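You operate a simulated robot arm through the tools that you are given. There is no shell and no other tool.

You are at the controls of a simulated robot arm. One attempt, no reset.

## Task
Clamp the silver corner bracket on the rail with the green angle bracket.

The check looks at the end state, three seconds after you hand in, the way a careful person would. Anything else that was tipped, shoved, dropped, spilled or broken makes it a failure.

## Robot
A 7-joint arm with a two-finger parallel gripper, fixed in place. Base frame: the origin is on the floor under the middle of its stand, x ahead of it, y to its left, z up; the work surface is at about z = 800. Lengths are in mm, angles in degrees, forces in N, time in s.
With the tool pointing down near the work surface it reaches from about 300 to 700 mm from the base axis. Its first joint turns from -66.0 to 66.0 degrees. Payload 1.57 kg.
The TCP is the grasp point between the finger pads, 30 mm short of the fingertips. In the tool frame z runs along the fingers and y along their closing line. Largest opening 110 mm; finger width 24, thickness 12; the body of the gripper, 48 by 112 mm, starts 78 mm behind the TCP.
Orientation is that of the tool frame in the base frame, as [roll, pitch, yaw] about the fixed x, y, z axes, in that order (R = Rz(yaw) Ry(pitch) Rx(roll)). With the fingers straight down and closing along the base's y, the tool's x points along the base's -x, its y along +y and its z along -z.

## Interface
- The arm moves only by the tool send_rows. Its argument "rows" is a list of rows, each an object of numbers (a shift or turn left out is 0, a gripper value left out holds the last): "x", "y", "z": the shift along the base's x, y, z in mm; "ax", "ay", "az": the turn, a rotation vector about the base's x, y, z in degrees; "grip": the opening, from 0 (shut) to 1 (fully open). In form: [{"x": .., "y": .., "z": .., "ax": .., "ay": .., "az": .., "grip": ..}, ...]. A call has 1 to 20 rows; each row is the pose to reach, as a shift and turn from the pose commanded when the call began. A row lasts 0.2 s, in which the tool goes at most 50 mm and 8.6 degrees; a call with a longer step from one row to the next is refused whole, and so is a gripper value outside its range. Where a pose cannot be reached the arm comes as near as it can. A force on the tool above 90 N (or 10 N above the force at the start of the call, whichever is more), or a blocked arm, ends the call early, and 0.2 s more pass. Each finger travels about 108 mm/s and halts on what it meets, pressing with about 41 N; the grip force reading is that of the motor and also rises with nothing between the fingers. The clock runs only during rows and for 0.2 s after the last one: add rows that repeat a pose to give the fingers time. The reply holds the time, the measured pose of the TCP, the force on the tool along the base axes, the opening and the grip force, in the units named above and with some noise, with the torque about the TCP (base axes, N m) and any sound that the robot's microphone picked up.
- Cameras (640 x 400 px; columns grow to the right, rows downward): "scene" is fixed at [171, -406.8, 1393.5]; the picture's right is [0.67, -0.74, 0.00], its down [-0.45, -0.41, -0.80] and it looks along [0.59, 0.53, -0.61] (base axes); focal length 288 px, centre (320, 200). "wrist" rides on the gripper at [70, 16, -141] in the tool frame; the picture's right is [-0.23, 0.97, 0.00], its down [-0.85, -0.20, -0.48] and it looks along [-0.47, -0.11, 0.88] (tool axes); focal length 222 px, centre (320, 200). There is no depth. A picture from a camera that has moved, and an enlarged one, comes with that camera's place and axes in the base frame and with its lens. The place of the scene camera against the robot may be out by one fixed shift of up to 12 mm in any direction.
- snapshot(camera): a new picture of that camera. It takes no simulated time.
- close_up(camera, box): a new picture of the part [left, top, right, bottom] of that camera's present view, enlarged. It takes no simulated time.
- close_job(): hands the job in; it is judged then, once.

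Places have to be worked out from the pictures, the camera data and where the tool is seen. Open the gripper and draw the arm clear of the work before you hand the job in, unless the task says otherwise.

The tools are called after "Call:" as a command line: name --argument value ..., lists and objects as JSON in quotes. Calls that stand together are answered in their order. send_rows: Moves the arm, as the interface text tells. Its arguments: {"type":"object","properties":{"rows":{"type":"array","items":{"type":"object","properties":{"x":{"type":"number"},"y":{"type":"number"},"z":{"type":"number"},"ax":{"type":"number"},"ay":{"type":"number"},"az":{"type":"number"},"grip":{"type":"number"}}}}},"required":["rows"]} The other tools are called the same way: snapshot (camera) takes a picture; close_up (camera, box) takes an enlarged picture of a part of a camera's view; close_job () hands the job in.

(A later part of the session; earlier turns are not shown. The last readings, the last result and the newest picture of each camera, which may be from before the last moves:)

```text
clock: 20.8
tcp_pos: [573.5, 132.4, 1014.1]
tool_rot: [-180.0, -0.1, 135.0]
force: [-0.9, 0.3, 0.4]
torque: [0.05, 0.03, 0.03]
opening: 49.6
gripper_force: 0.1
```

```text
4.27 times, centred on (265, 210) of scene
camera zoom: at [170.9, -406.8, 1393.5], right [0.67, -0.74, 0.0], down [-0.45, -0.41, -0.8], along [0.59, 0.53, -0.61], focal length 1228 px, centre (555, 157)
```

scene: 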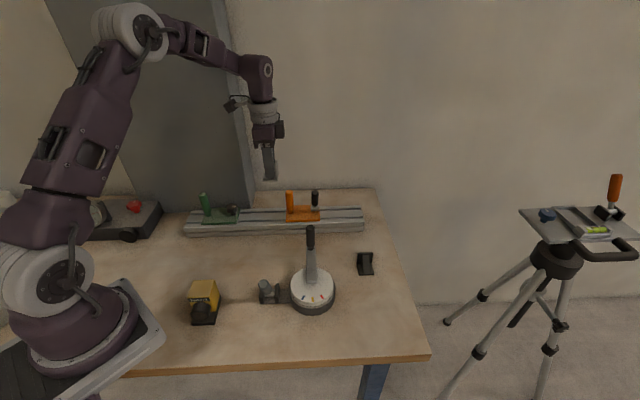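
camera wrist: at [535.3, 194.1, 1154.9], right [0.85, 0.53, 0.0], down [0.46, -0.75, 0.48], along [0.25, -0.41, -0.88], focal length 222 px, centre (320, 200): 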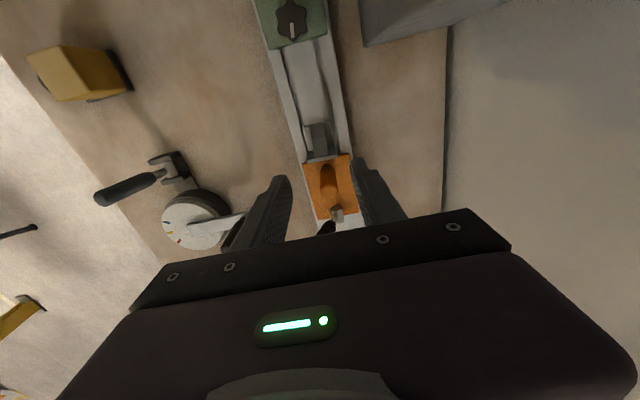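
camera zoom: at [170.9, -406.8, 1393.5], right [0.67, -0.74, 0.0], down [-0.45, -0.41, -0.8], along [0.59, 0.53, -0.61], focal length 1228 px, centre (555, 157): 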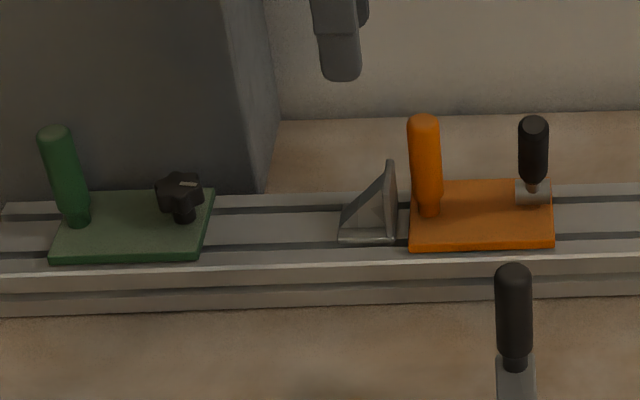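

The bracket stands upright, centred, about 8 mm from the orange plate. Next I move high over the green post (estimated at (433, 274)), turning so that the fingers close along the rail, and check alignment before descending.

Call:
send_rows --rows '[{"x": -12, "y": 12, "az": 7.5}, {"x": -24, "y": 24, "az": 15}, {"x": -35, "y": 35, "az": 22.5}, {"x": -47, "y": 47, "az": 30}, {"x": -59, "y": 59, "az": 37.5}, {"x": -70, "y": 71, "az": 45}, {"x": -82, "y": 83, "az": 52.5}, {"x": -94, "y": 94, "az": 60}, {"x": -105, "y": 106, "az": 67.5}, {"x": -117, "y": 118, "az": 75}, {"x": -129, "y": 130, "az": 82.5}, {"x": -140.5, "y": 141.6, "az": 90}, {"x": -140.5, "y": 141.6, "az": 90}]'

Call:
snapshot --camera "wrist"

Call:
close_up --camera "wrist" --box '[220, 80, 420, 220]'

Call:
snapshot --camera "scene"

```text
clock: 23.6
tcp_pos: [432.7, 273.7, 1015.4]
tool_rot: [-179.9, 0.0, -134.9]
force: [-1.0, 0.7, 0.6]
torque: [-0.01, 0.01, -0.02]
opening: 49.4
gripper_force: 0.1
```

```text
taken
camera wrist: at [372.0, 235.3, 1154.9], right [-0.53, 0.85, 0.0], down [0.74, 0.47, 0.48], along [0.41, 0.25, -0.88], focal length 222 px, centre (320, 200)
```

wrist: 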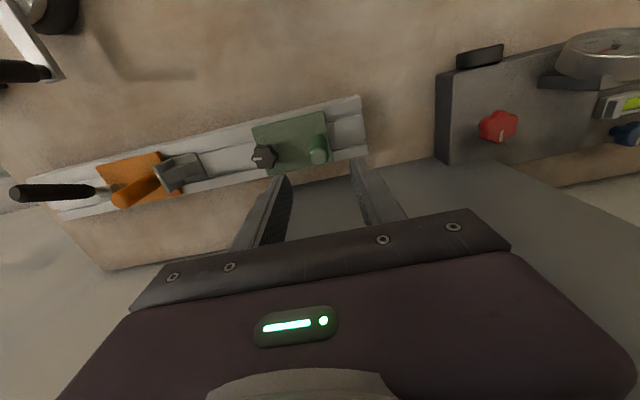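

```text
2.86 times, centred on (320, 150) of wrist
camera zoom: at [372.0, 235.3, 1154.9], right [-0.53, 0.85, 0.0], down [0.74, 0.47, 0.48], along [0.41, 0.25, -0.88], focal length 635 px, centre (320, 343)
```

zoom: 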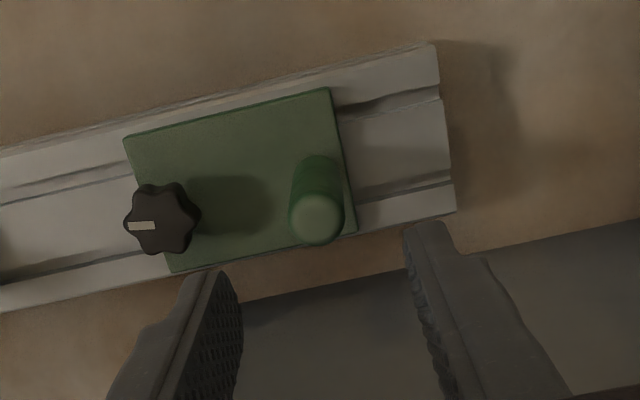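

```text
taken
```

scene: 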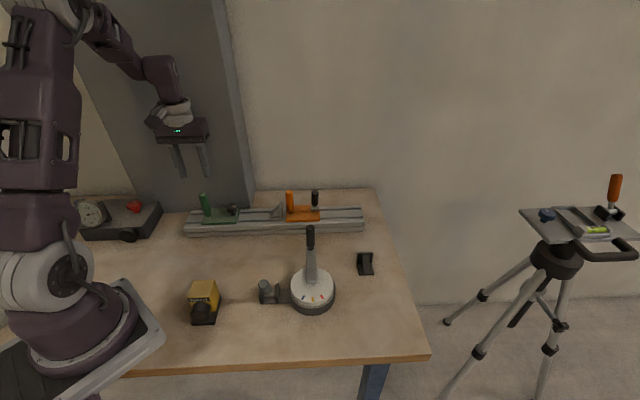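

The post top resolves to (433.5, 272.5) and the knob to about (486, 222.5). I descend over the post to TCP z≈898 (tips about 20 mm above the plate), then close on it.

Call:
send_rows --rows '[{"x": 0.8, "y": -1.2, "z": -35}, {"x": 0.8, "y": -1.2, "z": -70}, {"x": 0.8, "y": -1.2, "z": -100}, {"x": 0.8, "y": -1.2, "z": -117}, {"x": 0.8, "y": -1.2, "z": -117}]'

Call:
snapshot --camera "wrist"

Call:
close_up --camera "scene" --box '[150, 140, 310, 240]'

```text
clock: 24.8
tcp_pos: [434.3, 269.7, 898.0]
tool_rot: [-180.0, 0.0, -135.0]
force: [0.2, 0.1, -0.2]
torque: [-0.02, 0.02, -0.03]
opening: 49.2
gripper_force: 0.0
```

```text
taken
camera wrist: at [373.5, 232.6, 1037.5], right [-0.53, 0.85, 0.0], down [0.75, 0.46, 0.48], along [0.41, 0.25, -0.88], focal length 222 px, centre (320, 200)
```

wrist: 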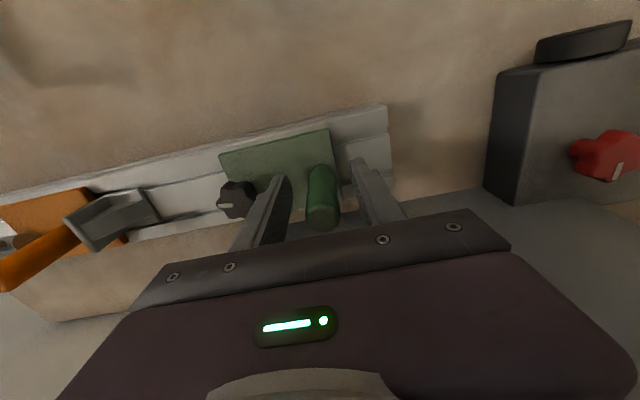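

```text
4.00 times, centred on (230, 190) of scene
camera zoom: at [171.0, -406.8, 1393.5], right [0.67, -0.74, 0.0], down [-0.45, -0.41, -0.8], along [0.59, 0.53, -0.61], focal length 1151 px, centre (680, 240)
```

zoom: 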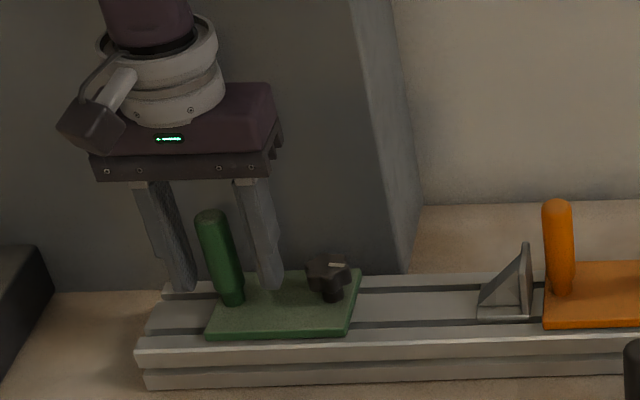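

The post is between the fingers. I close on it and read the forces before trying any motion.

Call:
send_rows --rows '[{"grip": 0.2}, {"grip": 0.0}, {"grip": 0.0}, {"grip": 0.0}, {"grip": 0.0}]'

```text
clock: 26.0
tcp_pos: [433.0, 270.5, 896.3]
tool_rot: [180.0, 0.1, -135.0]
force: [-13.8, 13.2, -6.2]
torque: [0.08, -0.24, 0.08]
opening: 21.5
gripper_force: 34.6
```

Gripping at 21.5 mm, and the reading of about 19 N along the rail shows the slide resists a little. I'll test with a small 4 mm move along the rail to learn whether it is free or locked.

Call:
send_rows --rows '[{"x": 0.7, "y": -0.7}, {"x": 1.4, "y": -1.4}, {"x": 2.1, "y": -2.1}, {"x": 2.8, "y": -2.8}, {"x": 2.8, "y": -2.8}]'

Call:
close_up --camera "scene" --box '[190, 170, 340, 250]'

```text
clock: 27.2
tcp_pos: [432.9, 271.4, 897.0]
tool_rot: [179.7, -0.1, -134.8]
force: [-40.3, 23.4, -9.3]
torque: [-0.9, -0.25, 0.16]
opening: 22.0
gripper_force: 34.7
```

```text
4.27 times, centred on (265, 210) of scene
camera zoom: at [170.1, -406.1, 1393.8], right [0.67, -0.74, 0.0], down [-0.45, -0.41, -0.8], along [0.59, 0.53, -0.61], focal length 1228 px, centre (555, 157)
```

zoom: 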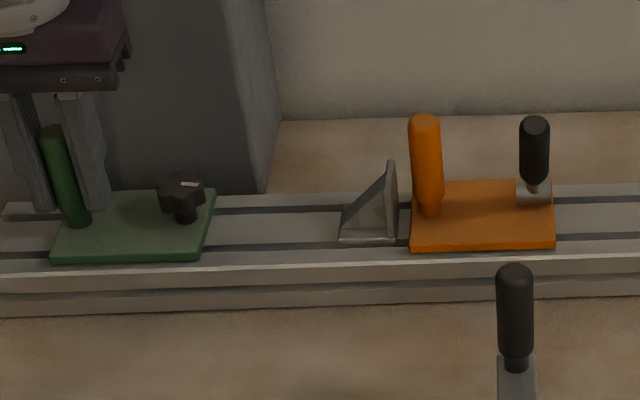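

The slide did not move (45 N resisted, no displacement), so the green lock is currently tightened. I relax the push, release the post and lift away. After that I'll loosen the star knob before sliding.

Call:
send_rows --rows '[{"x": -2.5, "y": 2.5}, {"x": -4.9, "y": 4.9}, {"x": -4.9, "y": 4.9}, {"x": -4.9, "y": 4.9, "grip": 0.2}, {"x": -4.9, "y": 4.9, "grip": 0.45}, {"x": -4.9, "y": 4.9, "grip": 0.45}]'

```text
clock: 28.6
tcp_pos: [431.3, 275.3, 897.5]
tool_rot: [-179.9, 0.1, -135.0]
force: [0.1, 0.1, -0.1]
torque: [0.01, -0.04, 0.02]
opening: 49.3
gripper_force: 0.1
```

The fingers are free of the post with zero force. I rise and move over the knob, turning to the -180° yaw to inspect the knob's lobes and choose a grip.

Call:
send_rows --rows '[{"z": 40}, {"z": 80}, {"z": 100}, {"x": 9, "y": -9, "z": 100, "az": -7.5}, {"x": 18, "y": -18, "z": 100, "az": -15}, {"x": 27, "y": -26, "z": 100, "az": -22.5}, {"x": 36, "y": -35, "z": 100, "az": -30}, {"x": 45, "y": -44, "z": 100, "az": -37.5}, {"x": 54.7, "y": -52.8, "z": 100, "az": -45}, {"x": 54.7, "y": -52.8, "z": 80, "az": -45}, {"x": 54.7, "y": -52.8, "z": 80, "az": -45}]'

Call:
snapshot --camera "wrist"

Call:
close_up --camera "wrist" --box '[260, 110, 380, 200]'

Call:
close_up --camera "scene" --box '[190, 170, 340, 250]'

```text
clock: 31.0
tcp_pos: [484.6, 222.6, 978.1]
tool_rot: [-180.0, 0.0, 179.8]
force: [0.1, 0.1, -0.5]
torque: [-0.01, -0.02, -0.01]
opening: 49.6
gripper_force: 0.0
```

```text
taken
camera wrist: at [415.9, 239.3, 1118.0], right [0.23, 0.97, 0.0], down [0.85, -0.2, 0.48], along [0.47, -0.11, -0.88], focal length 222 px, centre (320, 200)
```

wrist: 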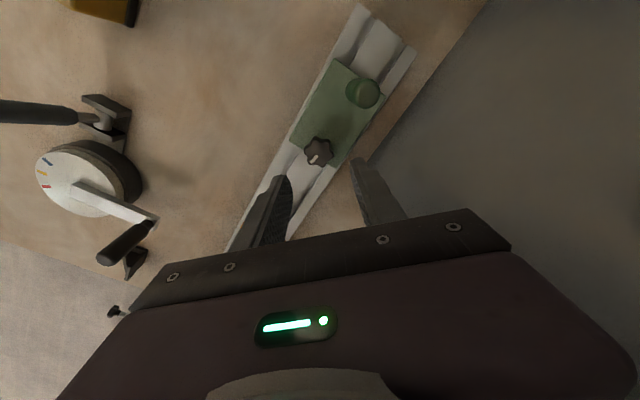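

```text
4.44 times, centred on (320, 155) of wrist
camera zoom: at [415.9, 239.3, 1118.0], right [0.23, 0.97, 0.0], down [0.85, -0.2, 0.48], along [0.47, -0.11, -0.88], focal length 987 px, centre (320, 400)
```

zoom: 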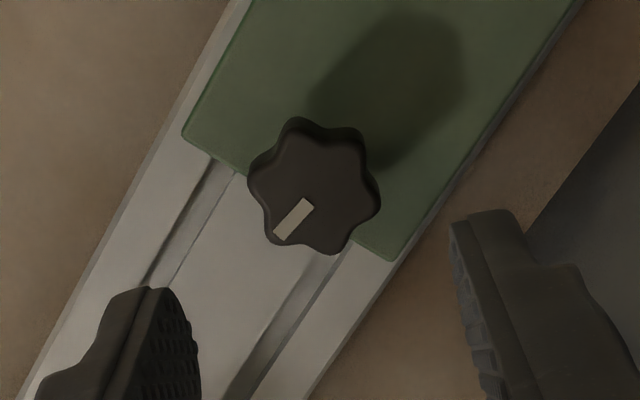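

```text
4.27 times, centred on (265, 210) of scene
camera zoom: at [171.0, -406.8, 1393.5], right [0.67, -0.74, 0.0], down [-0.45, -0.41, -0.8], along [0.59, 0.53, -0.61], focal length 1228 px, centre (555, 157)
```

zoom: 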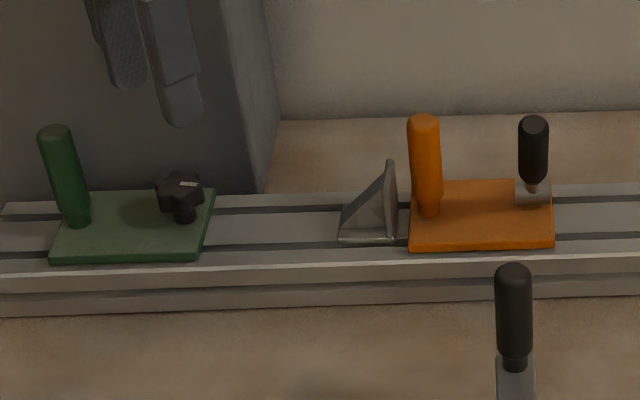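

The knob's lobes sit at about 10° + 60°k, with the white mark pointing along the rail. Gripping across the valleys, like a wrench on a hex, needs the tool turned by +10°. I align over (485.3, 222.4), descend so the tips are ~6 mm above the plate, and close on the knob.

Call:
send_rows --rows '[{"x": 0.7, "y": -0.2, "z": -20, "az": 5}, {"x": 0.7, "y": -0.2, "z": -50, "az": 10}, {"x": 0.7, "y": -0.2, "z": -80, "az": 10}, {"x": 0.7, "y": -0.2, "z": -93, "az": 10}, {"x": 0.7, "y": -0.2, "z": -93, "az": 10}]'

Call:
snapshot --camera "wrist"

Call:
close_up --camera "wrist" --box '[260, 110, 380, 200]'

Call:
close_up --camera "scene" --box '[180, 150, 280, 230]'

```text
clock: 32.2
tcp_pos: [486.5, 219.9, 883.0]
tool_rot: [-180.0, 0.0, -170.0]
force: [0.0, -0.3, 0.7]
torque: [0.01, -0.01, 0.01]
opening: 49.3
gripper_force: 0.1
```

```text
taken
camera wrist: at [415.6, 224.7, 1024.1], right [0.05, 1.0, 0.0], down [0.88, -0.05, 0.48], along [0.48, -0.03, -0.88], focal length 222 px, centre (320, 200)
```

wrist: 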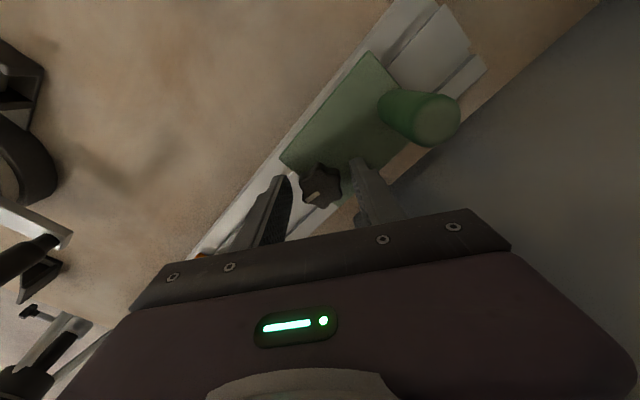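

```text
4.44 times, centred on (320, 155) of wrist
camera zoom: at [415.6, 224.7, 1024.1], right [0.05, 1.0, 0.0], down [0.88, -0.05, 0.48], along [0.48, -0.03, -0.88], focal length 987 px, centre (320, 400)
```

zoom: 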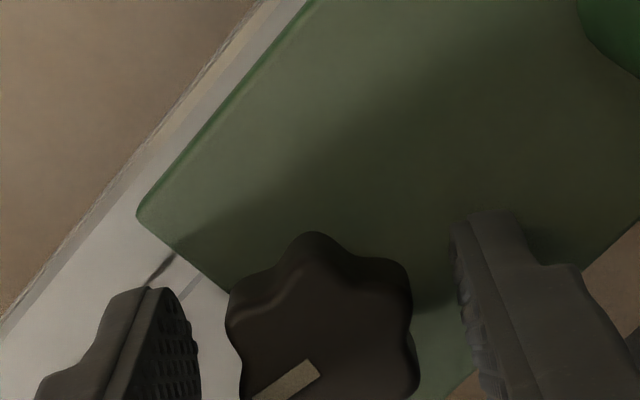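

```text
5.00 times, centred on (230, 190) of scene
camera zoom: at [171.0, -406.8, 1393.5], right [0.67, -0.74, 0.0], down [-0.45, -0.41, -0.8], along [0.59, 0.53, -0.61], focal length 1439 px, centre (770, 250)
```

zoom: 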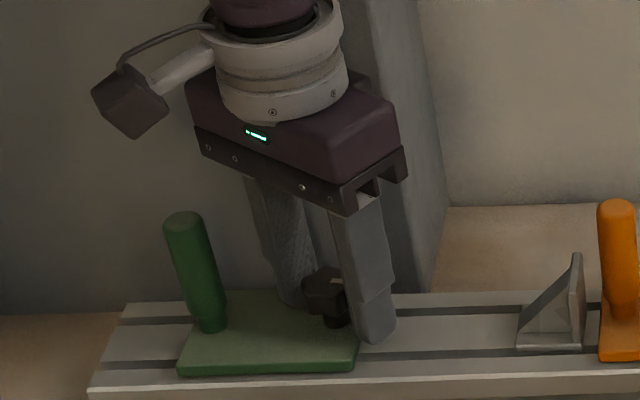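

The knob is centred between the fingers. I close on it and check reaction forces before turning.

Call:
send_rows --rows '[{"grip": 0.35}, {"grip": 0.2}, {"grip": 0.0}, {"grip": 0.0}, {"grip": 0.0}]'

Call:
close_up --camera "wrist" --box '[260, 110, 380, 200]'

```text
clock: 33.4
tcp_pos: [487.2, 222.0, 884.1]
tool_rot: [179.9, 0.0, -170.0]
force: [-2.6, 12.8, -5.8]
torque: [0.25, -0.08, -0.03]
opening: 32.6
gripper_force: 41.3
```

```text
4.44 times, centred on (320, 155) of wrist
camera zoom: at [415.4, 225.4, 1024.2], right [0.05, 1.0, 0.0], down [0.88, -0.05, 0.48], along [0.48, -0.02, -0.88], focal length 987 px, centre (320, 400)
```

zoom: 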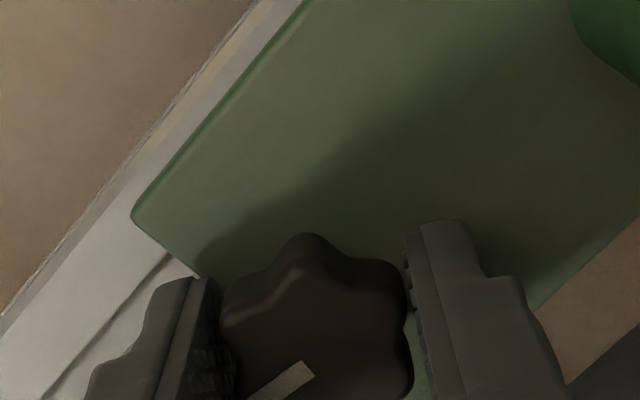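

Grip at 32.6 mm with a 13 N side load, meaning the knob sits about 2 mm further in +y. I correct that and turn +24° (counter-clockwise = loosen), then check torque.

Call:
send_rows --rows '[{"y": 1.9, "x": 0.4}, {"y": 1.9, "x": 0.4, "az": 6}, {"y": 1.9, "x": 0.4, "az": 12}, {"y": 1.9, "x": 0.4, "az": 18}, {"y": 1.9, "x": 0.4, "az": 24}, {"y": 1.9, "x": 0.4, "az": 24}]'

Call:
close_up --camera "wrist" --box '[260, 110, 380, 200]'

Call:
close_up --camera "scene" --box '[180, 150, 280, 230]'

```text
clock: 34.8
tcp_pos: [488.0, 223.7, 883.2]
tool_rot: [-180.0, -0.1, -146.0]
force: [-5.4, 4.0, -21.9]
torque: [-0.03, 0.19, -0.01]
opening: 33.1
gripper_force: 42.4
```

```text
4.44 times, centred on (320, 155) of wrist
camera zoom: at [420.2, 196.8, 1024.4], right [-0.36, 0.93, 0.0], down [0.82, 0.31, 0.48], along [0.45, 0.17, -0.88], focal length 987 px, centre (320, 400)
```

zoom: 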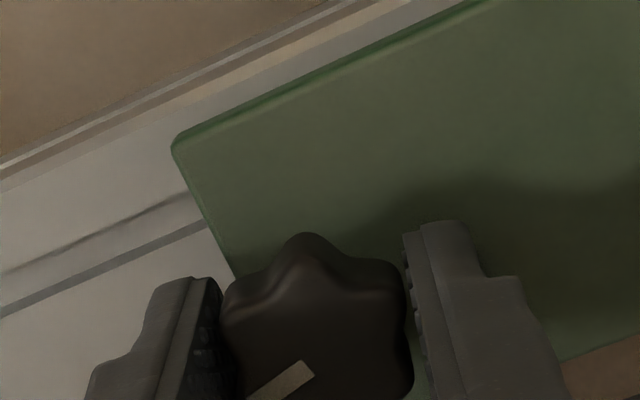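

```text
5.00 times, centred on (230, 190) of scene
camera zoom: at [171.2, -406.5, 1393.5], right [0.67, -0.74, 0.0], down [-0.45, -0.41, -0.79], along [0.59, 0.53, -0.61], focal length 1439 px, centre (770, 250)
```

zoom: 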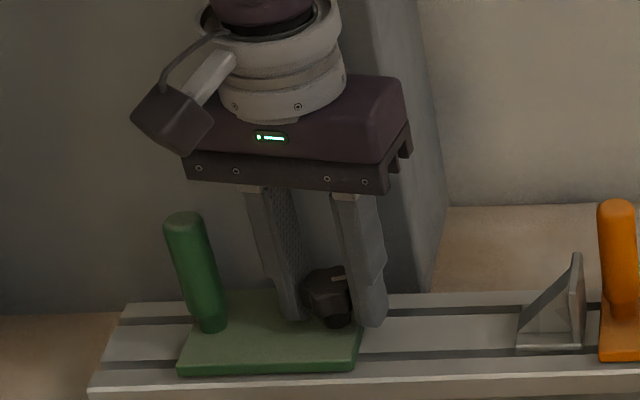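

The knob turned with the gripper at almost no torque, though I now feel -22 N vertically. I'll continue another +16° and watch how the vertical force develops.

Call:
send_rows --rows '[{"az": 4}, {"az": 8}, {"az": 12}, {"az": 16}, {"az": 16}]'

```text
clock: 36.0
tcp_pos: [487.4, 222.6, 884.1]
tool_rot: [-179.9, -0.3, -130.1]
force: [-3.4, -5.7, -34.6]
torque: [0.04, -0.01, 0.01]
opening: 32.8
gripper_force: 41.5
```

The vertical load keeps growing (−35 N) with no z motion, so I relieve it by lowering the command slightly. At the same time I'll probe whether the carriage is already free with a small along-rail push through the knob.

Call:
send_rows --rows '[{"z": -1}, {"z": -2}, {"z": -2}]'

Call:
send_rows --rows '[{"x": 0.7, "y": -0.7}, {"x": 1.4, "y": -1.4}, {"x": 2.1, "y": -2.1}, {"x": 2.8, "y": -2.8}, {"x": 2.8, "y": -2.8}]'

```text
clock: 36.8
tcp_pos: [486.7, 222.0, 883.3]
tool_rot: [-179.9, 0.0, -130.1]
force: [-18.1, -15.3, 19.6]
torque: [-0.51, 0.58, 0.01]
opening: 33.0
gripper_force: 41.6
```

```text
clock: 38.0
tcp_pos: [490.7, 220.7, 883.6]
tool_rot: [-179.9, 0.2, -130.0]
force: [-12.0, -9.3, 32.2]
torque: [-0.19, 0.25, 0.0]
opening: 33.0
gripper_force: 40.7
```

The carriage now slides freely (it followed 3.7 mm with only about 2 N), so 40° counter-clockwise unlocked it. I release the knob, rise, and go back to the post, now expected at about (436, 270), to slide with the proper handle.

Call:
send_rows --rows '[{"x": -0.8, "y": -0.8, "z": 1}, {"x": -0.8, "y": -0.8, "z": 1, "grip": 0.2}, {"x": -0.8, "y": -0.8, "z": 1, "grip": 0.45}, {"x": -0.8, "y": -0.8, "z": 1, "grip": 0.45}, {"x": -0.8, "y": -0.8, "z": 30, "grip": 0.45}, {"x": -0.8, "y": -0.8, "z": 65, "grip": 0.45}, {"x": -0.8, "y": -0.8, "z": 96, "grip": 0.45}, {"x": -25, "y": 22, "z": 110, "az": -2, "grip": 0.45}, {"x": -54.6, "y": 49.2, "z": 110, "az": -5, "grip": 0.45}, {"x": -54.6, "y": 49.2, "z": 110, "az": -5, "grip": 0.45}]'

Call:
snapshot --camera "wrist"

Call:
close_up --camera "wrist" --box '[220, 80, 420, 220]'

Call:
close_up --camera "scene" --box '[190, 170, 340, 250]'

```text
clock: 40.2
tcp_pos: [435.4, 269.8, 991.2]
tool_rot: [180.0, 0.0, -135.0]
force: [0.3, 1.0, -0.3]
torque: [-0.01, -0.01, -0.03]
opening: 49.5
gripper_force: 0.1
```

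```text
taken
camera wrist: at [374.4, 232.2, 1132.2], right [-0.53, 0.85, 0.0], down [0.75, 0.46, 0.48], along [0.41, 0.25, -0.88], focal length 222 px, centre (320, 200)
```

wrist: 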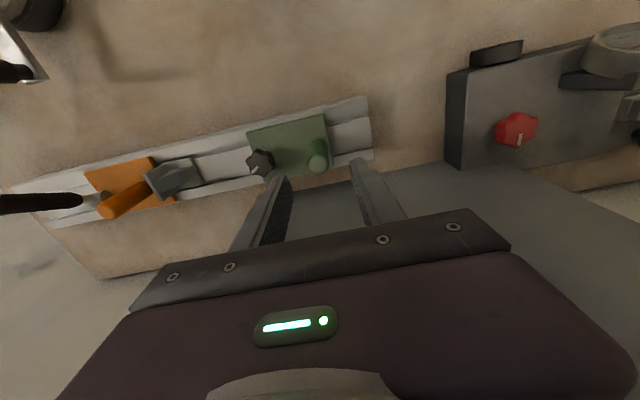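

```text
2.86 times, centred on (320, 150) of wrist
camera zoom: at [374.4, 232.2, 1132.2], right [-0.53, 0.85, 0.0], down [0.75, 0.46, 0.48], along [0.41, 0.25, -0.88], focal length 635 px, centre (320, 343)
```

zoom: 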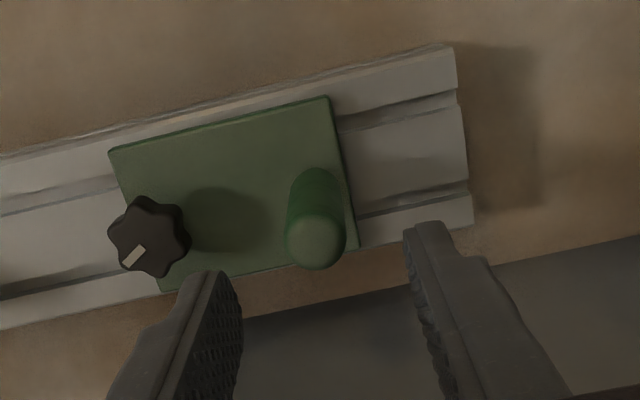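

```text
4.27 times, centred on (265, 210) of scene
camera zoom: at [171.0, -406.8, 1393.5], right [0.67, -0.74, 0.0], down [-0.45, -0.41, -0.8], along [0.59, 0.53, -0.61], focal length 1228 px, centre (555, 157)
```

zoom: 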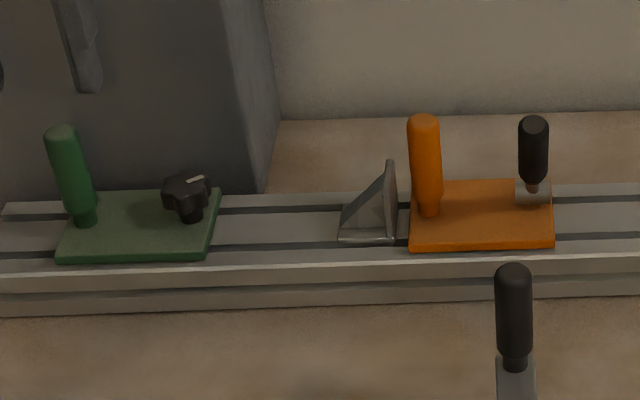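

The carriage moved about 5 mm and the mark turned, as intended. The post is now at about (437.3, 269.8). I descend with a small correction and grip it.

Call:
send_rows --rows '[{"x": 1.9, "y": 0, "z": -35}, {"x": 1.9, "y": 0, "z": -70}, {"x": 1.9, "y": 0, "z": -93}, {"x": 1.9, "y": 0, "z": -93}, {"x": 1.9, "y": 0, "z": -93, "grip": 0.3}, {"x": 1.9, "y": 0, "z": -93, "grip": 0.0}, {"x": 1.9, "y": 0, "z": -93, "grip": 0.0}, {"x": 1.9, "y": 0, "z": -93, "grip": 0.0}]'

```text
clock: 42.0
tcp_pos: [437.4, 270.2, 899.0]
tool_rot: [180.0, 0.0, -135.1]
force: [-0.2, 0.2, -7.3]
torque: [0.38, -0.51, 0.01]
opening: 21.7
gripper_force: 34.8
```

The post is gripped with no side load. I slide gently along the rail (+x, −y), about 14 mm per row for 70 mm, staying short of the bracket.

Call:
send_rows --rows '[{"x": 5, "y": -5}, {"x": 12, "y": -12}, {"x": 20, "y": -20}, {"x": 28, "y": -28}, {"x": 36, "y": -36}, {"x": 43, "y": -43}, {"x": 50, "y": -50}, {"x": 50, "y": -50}]'

Call:
snapshot --camera "wrist"

Call:
close_up --camera "scene" --box '[190, 170, 340, 250]'

```text
clock: 43.8
tcp_pos: [487.6, 220.3, 899.7]
tool_rot: [-180.0, 0.1, -135.0]
force: [6.3, 7.7, -5.3]
torque: [-0.18, 0.25, 0.05]
opening: 21.6
gripper_force: 34.6
```

```text
taken
camera wrist: at [426.8, 181.5, 1039.7], right [-0.53, 0.85, 0.0], down [0.75, 0.46, 0.48], along [0.41, 0.25, -0.88], focal length 222 px, centre (320, 200)
```

wrist: 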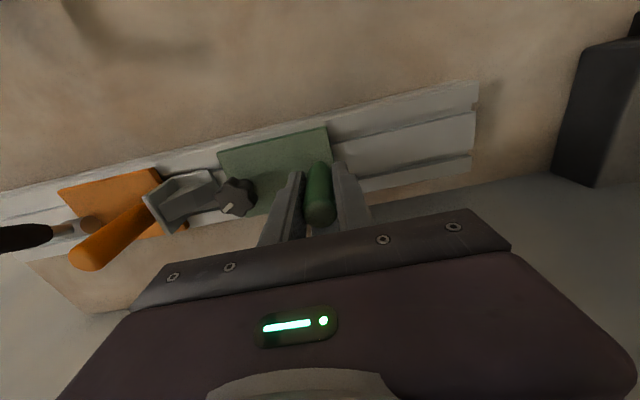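

```text
4.27 times, centred on (265, 210) of scene
camera zoom: at [171.2, -406.5, 1393.5], right [0.67, -0.74, 0.0], down [-0.45, -0.41, -0.79], along [0.59, 0.53, -0.61], focal length 1228 px, centre (555, 157)
```

zoom: 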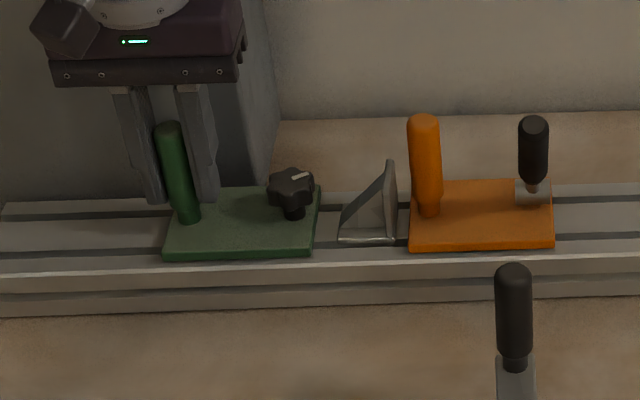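

The slide moves freely: 71 mm travelled, with roughly 17 mm left to the bracket. I continue 20 mm more slowly so the plate meets the bracket, also easing a small sideways load.

Call:
send_rows --rows '[{"x": 3.5, "y": -2.5}, {"x": 6.5, "y": -5.5}, {"x": 9.5, "y": -8.5}, {"x": 12, "y": -11}, {"x": 14, "y": -13}, {"x": 15, "y": -14}, {"x": 15, "y": -14}]'

Call:
close_up --camera "scene" --box '[230, 170, 330, 240]'

Call:
snapshot --camera "wrist"

Call:
close_up --camera "wrist" --box '[100, 120, 300, 260]'

```text
clock: 45.4
tcp_pos: [501.0, 206.3, 900.4]
tool_rot: [-180.0, 0.0, -134.9]
force: [-4.7, -0.6, 5.5]
torque: [-0.75, 0.81, 0.03]
opening: 21.8
gripper_force: 34.4
```

```text
5.71 times, centred on (280, 205) of scene
camera zoom: at [170.8, -406.8, 1393.5], right [0.67, -0.74, 0.0], down [-0.45, -0.41, -0.8], along [0.59, 0.53, -0.61], focal length 1645 px, centre (549, 171)
```

zoom: 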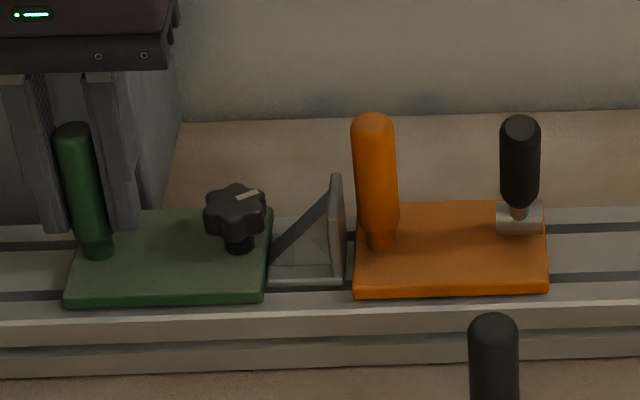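

```text
taken
camera wrist: at [441.1, 167.6, 1039.9], right [-0.53, 0.85, 0.0], down [0.75, 0.46, 0.48], along [0.41, 0.25, -0.88], focal length 222 px, centre (320, 200)
```

wrist: 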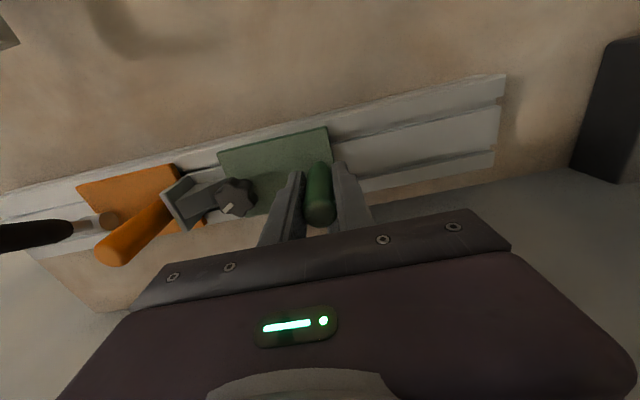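

```text
2.86 times, centred on (200, 190) of wrist
camera zoom: at [441.1, 167.6, 1039.9], right [-0.53, 0.85, 0.0], down [0.75, 0.46, 0.48], along [0.41, 0.25, -0.88], focal length 635 px, centre (663, 229)
```

zoom: 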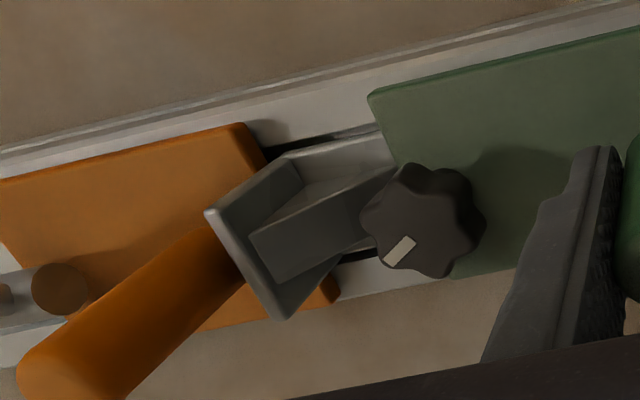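

The plate is at the bracket now, with about 5 mm left between the upright and the orange plate. I advance in small increments and watch for along-rail force to rise.

Call:
send_rows --rows '[{"x": 0.7, "y": -0.7}, {"x": 1.4, "y": -1.4}, {"x": 2.1, "y": -2.1}, {"x": 2.8, "y": -2.8}, {"x": 2.8, "y": -2.8}]'

Call:
close_up --camera "scene" --box '[260, 190, 310, 225]'

Call:
close_up --camera "wrist" --box '[140, 140, 260, 230]'

```text
clock: 46.6
tcp_pos: [504.6, 202.3, 899.0]
tool_rot: [-179.9, -0.1, -135.0]
force: [-10.8, -6.2, -6.5]
torque: [0.49, -0.58, 0.02]
opening: 21.6
gripper_force: 34.6
```

```text
11.43 times, centred on (285, 208) of scene
camera zoom: at [170.8, -406.9, 1393.5], right [0.67, -0.74, 0.0], down [-0.45, -0.41, -0.8], along [0.59, 0.53, -0.61], focal length 3290 px, centre (720, 114)
```

zoom: 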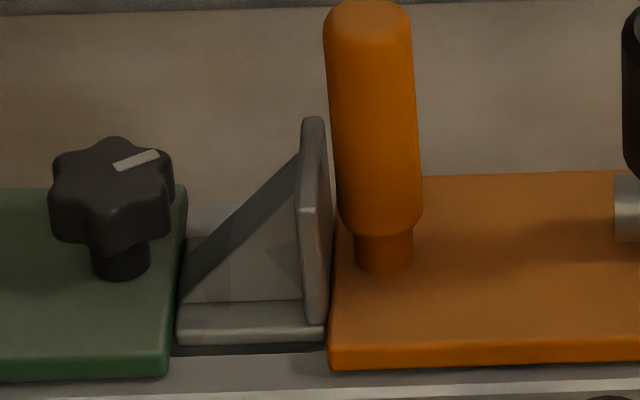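

```text
4.44 times, centred on (200, 185) of wrist
camera zoom: at [444.6, 164.2, 1039.9], right [-0.53, 0.85, 0.0], down [0.75, 0.46, 0.48], along [0.41, 0.25, -0.88], focal length 987 px, centre (853, 267)
```

zoom: 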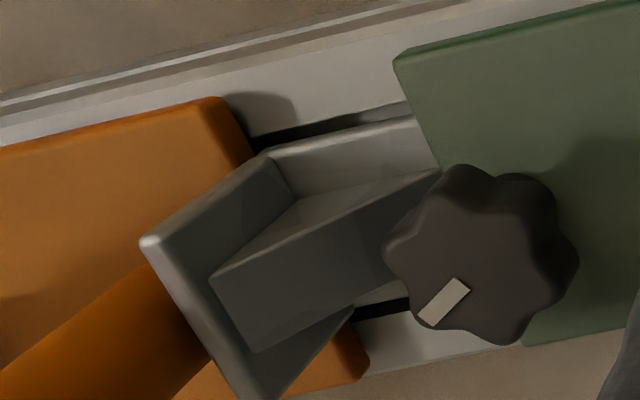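

It is nearly closed up, about 1 to 2 mm of slack in total. I advance 1.5 mm more, also removing a 12 N sideways load, and check the force.

Call:
send_rows --rows '[{"x": -0.3, "y": -1.3}, {"x": 0.0, "y": -1.7}, {"x": 0.3, "y": -2.1}, {"x": 0.3, "y": -2.1}, {"x": 0.3, "y": -2.1}]'

Call:
close_up --camera "scene" --box '[260, 190, 310, 225]'

```text
clock: 47.8
tcp_pos: [504.9, 201.8, 899.2]
tool_rot: [180.0, 0.1, -135.0]
force: [-10.4, 14.9, -25.2]
torque: [0.22, -0.66, 0.02]
opening: 21.8
gripper_force: 34.5
```

```text
11.43 times, centred on (285, 208) of scene
camera zoom: at [171.1, -406.3, 1393.6], right [0.67, -0.74, 0.0], down [-0.45, -0.41, -0.79], along [0.59, 0.53, -0.61], focal length 3290 px, centre (720, 114)
```

zoom: 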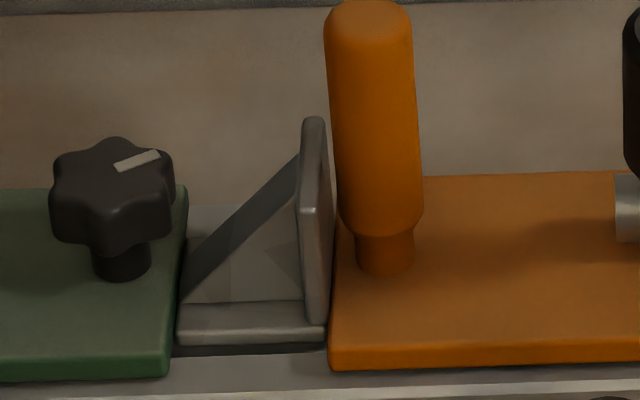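

Resistance of about 18 N along the rail shows the bracket is now held between the green plate and the firmly fixed orange plate. I ease the load slightly, release the post, rise, and go over the knob with the fingers lined up for re-tightening.

Call:
send_rows --rows '[{"x": -0.8, "y": 0.8}, {"x": -0.8, "y": 0.8, "grip": 0.25}, {"x": -0.8, "y": 0.8, "grip": 0.45}, {"x": -0.8, "y": 0.8, "grip": 0.45}, {"x": -0.8, "y": 0.8, "z": 30, "grip": 0.45}, {"x": -0.8, "y": 0.8, "z": 65, "grip": 0.45}, {"x": -0.8, "y": 0.8, "z": 91, "grip": 0.45}, {"x": 5, "y": -5, "z": 91, "az": -8}, {"x": 13, "y": -12, "z": 91, "az": -16}, {"x": 21, "y": -19, "z": 91, "az": -24}, {"x": 29, "y": -26, "z": 91, "az": -32}, {"x": 37, "y": -34, "z": 91, "az": -40}, {"x": 45, "y": -42, "z": 91, "az": -48}, {"x": 53.5, "y": -49.8, "z": 91, "az": -56}, {"x": 53.5, "y": -49.8, "z": 91, "az": -58}, {"x": 53.5, "y": -49.8, "z": 91, "az": -58}]'

Call:
snapshot --camera "wrist"

Call:
close_up --camera "wrist" --box '[260, 110, 380, 200]'

Call:
close_up --camera "scene" --box '[230, 170, 330, 240]'

```text
clock: 51.2
tcp_pos: [558.1, 150.2, 991.4]
tool_rot: [179.9, 0.0, 167.0]
force: [0.0, -0.4, -1.6]
torque: [0.04, -0.01, -0.02]
opening: 49.7
gripper_force: 0.0
```

```text
taken
camera wrist: at [494.4, 181.7, 1131.3], right [0.44, 0.9, 0.0], down [0.79, -0.39, 0.48], along [0.43, -0.21, -0.88], focal length 222 px, centre (320, 200)
```

wrist: 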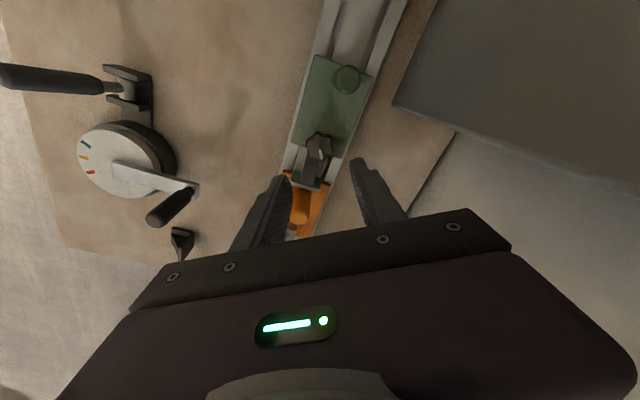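

```text
4.44 times, centred on (320, 155) of wrist
camera zoom: at [494.4, 181.7, 1131.3], right [0.44, 0.9, 0.0], down [0.79, -0.39, 0.48], along [0.43, -0.21, -0.88], focal length 987 px, centre (320, 400)
```

zoom: 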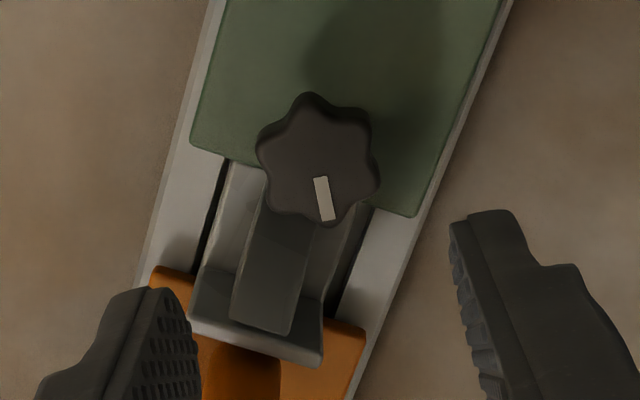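

```text
5.71 times, centred on (280, 205) of scene
camera zoom: at [171.0, -406.8, 1393.5], right [0.67, -0.74, 0.0], down [-0.45, -0.41, -0.8], along [0.59, 0.53, -0.61], focal length 1645 px, centre (549, 171)
```

zoom: 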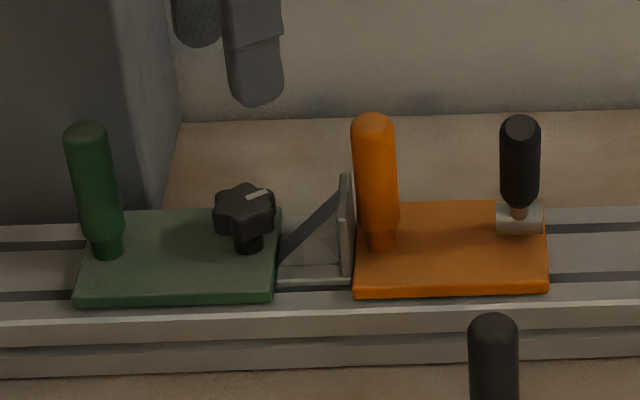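

The bracket is snug between the green and orange plates. The knob centre is estimated at (557.9, 152.4), with its valleys at 75°, matching the 77° finger line, and this approach keeps the fingers off the bracket. I correct by about 2 mm and descend around the knob.

Call:
send_rows --rows '[{"x": -0.2, "y": 1.5, "z": -30}, {"x": -0.2, "y": 1.5, "z": -65}, {"x": -0.2, "y": 1.5, "z": -92}, {"x": -0.2, "y": 1.5, "z": -105}, {"x": -0.2, "y": 1.5, "z": -105}, {"x": -0.2, "y": 1.5, "z": -105}]'

Call:
snapshot --camera "wrist"

Call:
close_up --camera "scene" --box '[230, 150, 330, 230]'

Call:
close_up --camera "wrist" --box '[240, 120, 400, 240]'

```text
clock: 52.6
tcp_pos: [558.5, 152.2, 885.9]
tool_rot: [-180.0, 0.0, 166.9]
force: [-0.2, 0.4, -0.5]
torque: [0.0, 0.0, 0.0]
opening: 49.4
gripper_force: 0.0
```

```text
taken
camera wrist: at [493.9, 182.8, 1025.5], right [0.44, 0.9, 0.0], down [0.79, -0.39, 0.48], along [0.43, -0.21, -0.88], focal length 222 px, centre (320, 200)
```

wrist: 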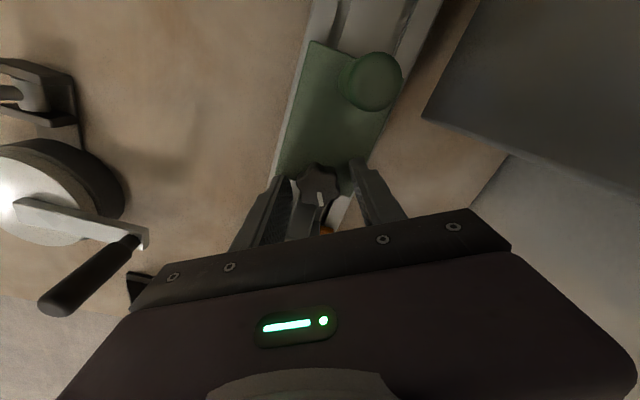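

```text
5.00 times, centred on (280, 190) of scene
camera zoom: at [171.0, -406.8, 1393.5], right [0.67, -0.74, 0.0], down [-0.45, -0.41, -0.8], along [0.59, 0.53, -0.61], focal length 1439 px, centre (520, 250)
```

zoom: 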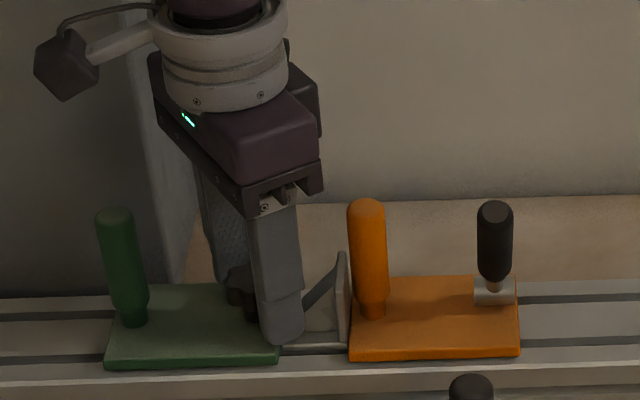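

```text
3.33 times, centred on (320, 180) of wrist
camera zoom: at [493.9, 182.8, 1025.5], right [0.44, 0.9, 0.0], down [0.79, -0.39, 0.48], along [0.43, -0.21, -0.88], focal length 740 px, centre (320, 267)
```

zoom: 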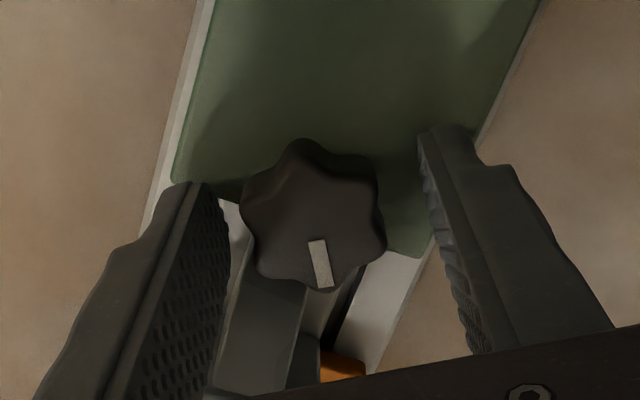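

The knob is between the fingers, slightly nearer the front one. I nudge 1.2 mm that way and close on it, then read the forces.

Call:
send_rows --rows '[{"x": -0.3, "y": -1.2}, {"x": -0.3, "y": -1.2, "grip": 0.35}, {"x": -0.3, "y": -1.2, "grip": 0.2}, {"x": -0.3, "y": -1.2, "grip": 0.0}, {"x": -0.3, "y": -1.2, "grip": 0.0}, {"x": -0.3, "y": -1.2, "grip": 0.0}]'

Call:
close_up --camera "wrist" --box '[240, 120, 400, 240]'

```text
clock: 54.0
tcp_pos: [558.5, 151.4, 886.3]
tool_rot: [-180.0, 0.1, 167.0]
force: [2.1, 0.7, -0.3]
torque: [0.04, -0.01, 0.0]
opening: 33.1
gripper_force: 41.2
```

```text
3.33 times, centred on (320, 180) of wrist
camera zoom: at [493.8, 182.0, 1025.9], right [0.44, 0.9, 0.0], down [0.79, -0.39, 0.48], along [0.43, -0.21, -0.88], focal length 740 px, centre (320, 267)
```

zoom: 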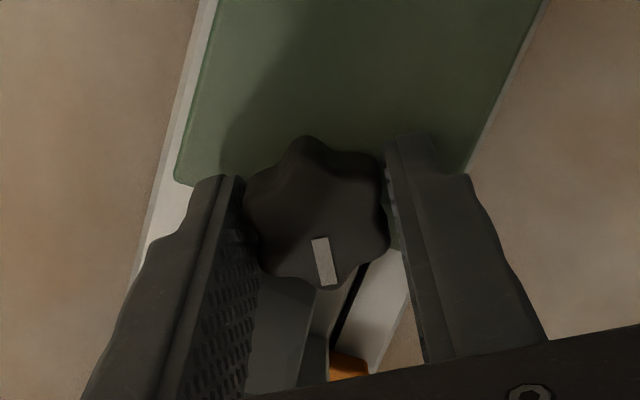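

Closed on the knob with almost zero side load. I preload the slide about 2.5 mm toward the bracket, then turn clockwise by 24° and read.

Call:
send_rows --rows '[{"x": 1, "y": -1}, {"x": 1.8, "y": -1.8}, {"x": 1.8, "y": -1.8}, {"x": 1.8, "y": -1.8, "az": -6}, {"x": 1.8, "y": -1.8, "az": -12}, {"x": 1.8, "y": -1.8, "az": -18}, {"x": 1.8, "y": -1.8, "az": -24}, {"x": 1.8, "y": -1.8, "az": -24}]'

Call:
close_up --camera "wrist" --box '[240, 120, 400, 240]'

Call:
close_up --camera "scene" --box '[230, 150, 330, 230]'

```text
clock: 55.8
tcp_pos: [557.3, 149.5, 886.4]
tool_rot: [-179.8, -0.3, 142.9]
force: [-32.6, 13.4, 1.2]
torque: [0.32, 0.54, 0.02]
opening: 32.9
gripper_force: 41.2
```

```text
3.33 times, centred on (320, 180) of wrist
camera zoom: at [513.0, 204.4, 1026.2], right [0.77, 0.64, 0.0], down [0.56, -0.67, 0.48], along [0.3, -0.37, -0.88], focal length 740 px, centre (320, 267)
```

zoom: 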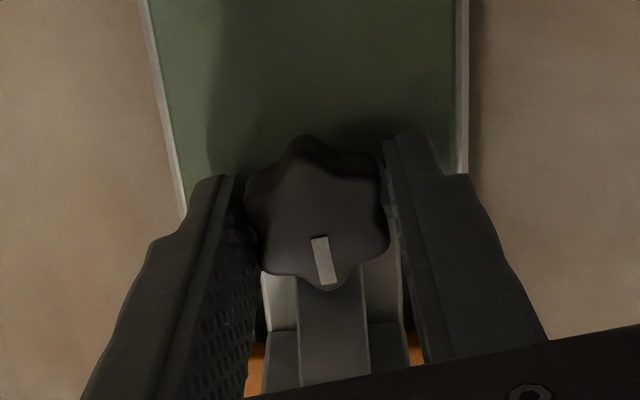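

```text
5.00 times, centred on (280, 190) of scene
camera zoom: at [170.2, -406.5, 1393.7], right [0.67, -0.74, 0.0], down [-0.45, -0.41, -0.8], along [0.59, 0.53, -0.61], focal length 1439 px, centre (520, 250)
```

zoom: 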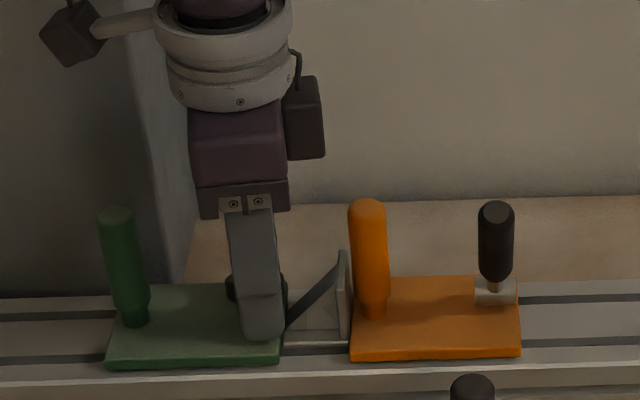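

The knob turns with the gripper, and the preload reads 32 N along the rail with the orange plate unmoved. I continue clockwise another 16° toward the original locked angle and watch the torque.

Call:
send_rows --rows '[{"x": -0.8, "y": -0.6, "az": -4}, {"x": -0.8, "y": -0.6, "az": -8}, {"x": -0.8, "y": -0.6, "az": -12}, {"x": -0.8, "y": -0.6, "az": -16}, {"x": -0.8, "y": -0.6, "az": -16}]'

Call:
close_up --camera "wrist" --box '[240, 120, 400, 240]'

```text
clock: 57.0
tcp_pos: [557.6, 149.4, 885.5]
tool_rot: [-179.8, -0.1, 126.9]
force: [-24.6, 7.2, -17.2]
torque: [0.19, 0.4, 0.06]
opening: 33.1
gripper_force: 41.2
```

```text
3.33 times, centred on (320, 180) of wrist
camera zoom: at [529.6, 214.3, 1026.1], right [0.91, 0.4, 0.0], down [0.36, -0.8, 0.48], along [0.19, -0.44, -0.88], focal length 740 px, centre (320, 267)
```

zoom: 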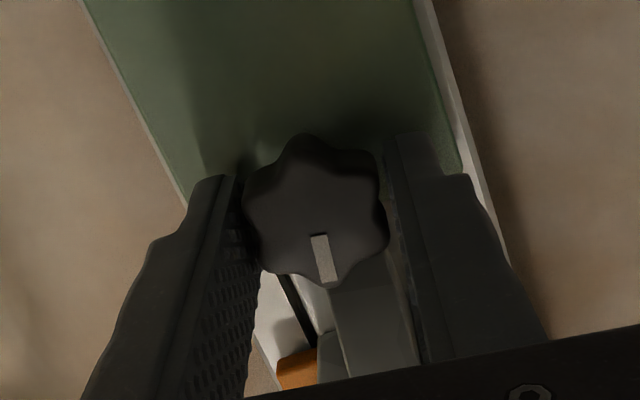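

It is back at the original angle with no resisting torque yet. I turn a further 20° clockwise to make sure it is tight, watching torque and whether the knob still follows.

Call:
send_rows --rows '[{"az": -4}, {"az": -8}, {"az": -12}, {"az": -16}, {"az": -20}, {"az": -20}]'

Call:
close_up --camera "wrist" --box '[240, 120, 400, 240]'

Call:
close_up --camera "scene" --box '[230, 150, 330, 230]'

```text
clock: 58.4
tcp_pos: [557.1, 147.3, 885.2]
tool_rot: [-179.6, 0.1, 106.9]
force: [-30.0, -22.8, 12.6]
torque: [-0.68, 0.33, 0.74]
opening: 33.2
gripper_force: 41.5
```

```text
3.33 times, centred on (320, 180) of wrist
camera zoom: at [553.8, 218.9, 1026.5], right [1.0, 0.07, -0.01], down [0.06, -0.87, 0.48], along [0.03, -0.48, -0.88], focal length 740 px, centre (320, 267)
```

zoom: 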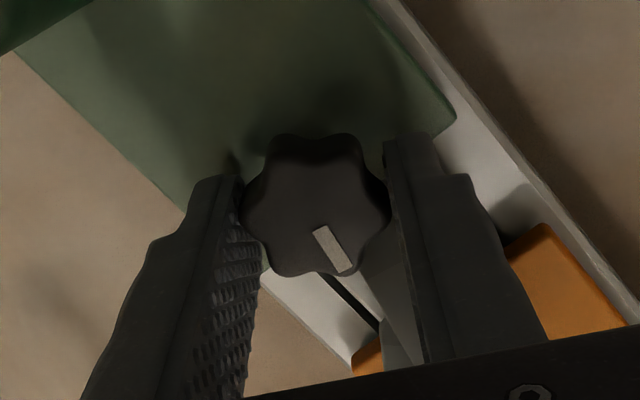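

```text
5.00 times, centred on (280, 190) of scene
camera zoom: at [170.0, -407.4, 1393.4], right [0.67, -0.74, 0.0], down [-0.45, -0.41, -0.8], along [0.59, 0.53, -0.61], focal length 1439 px, centre (520, 250)
```

zoom: 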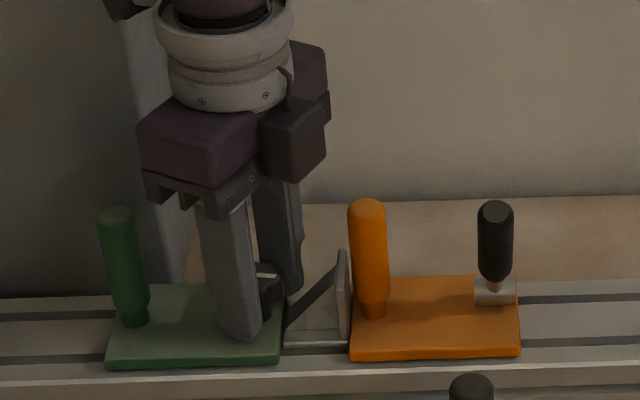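

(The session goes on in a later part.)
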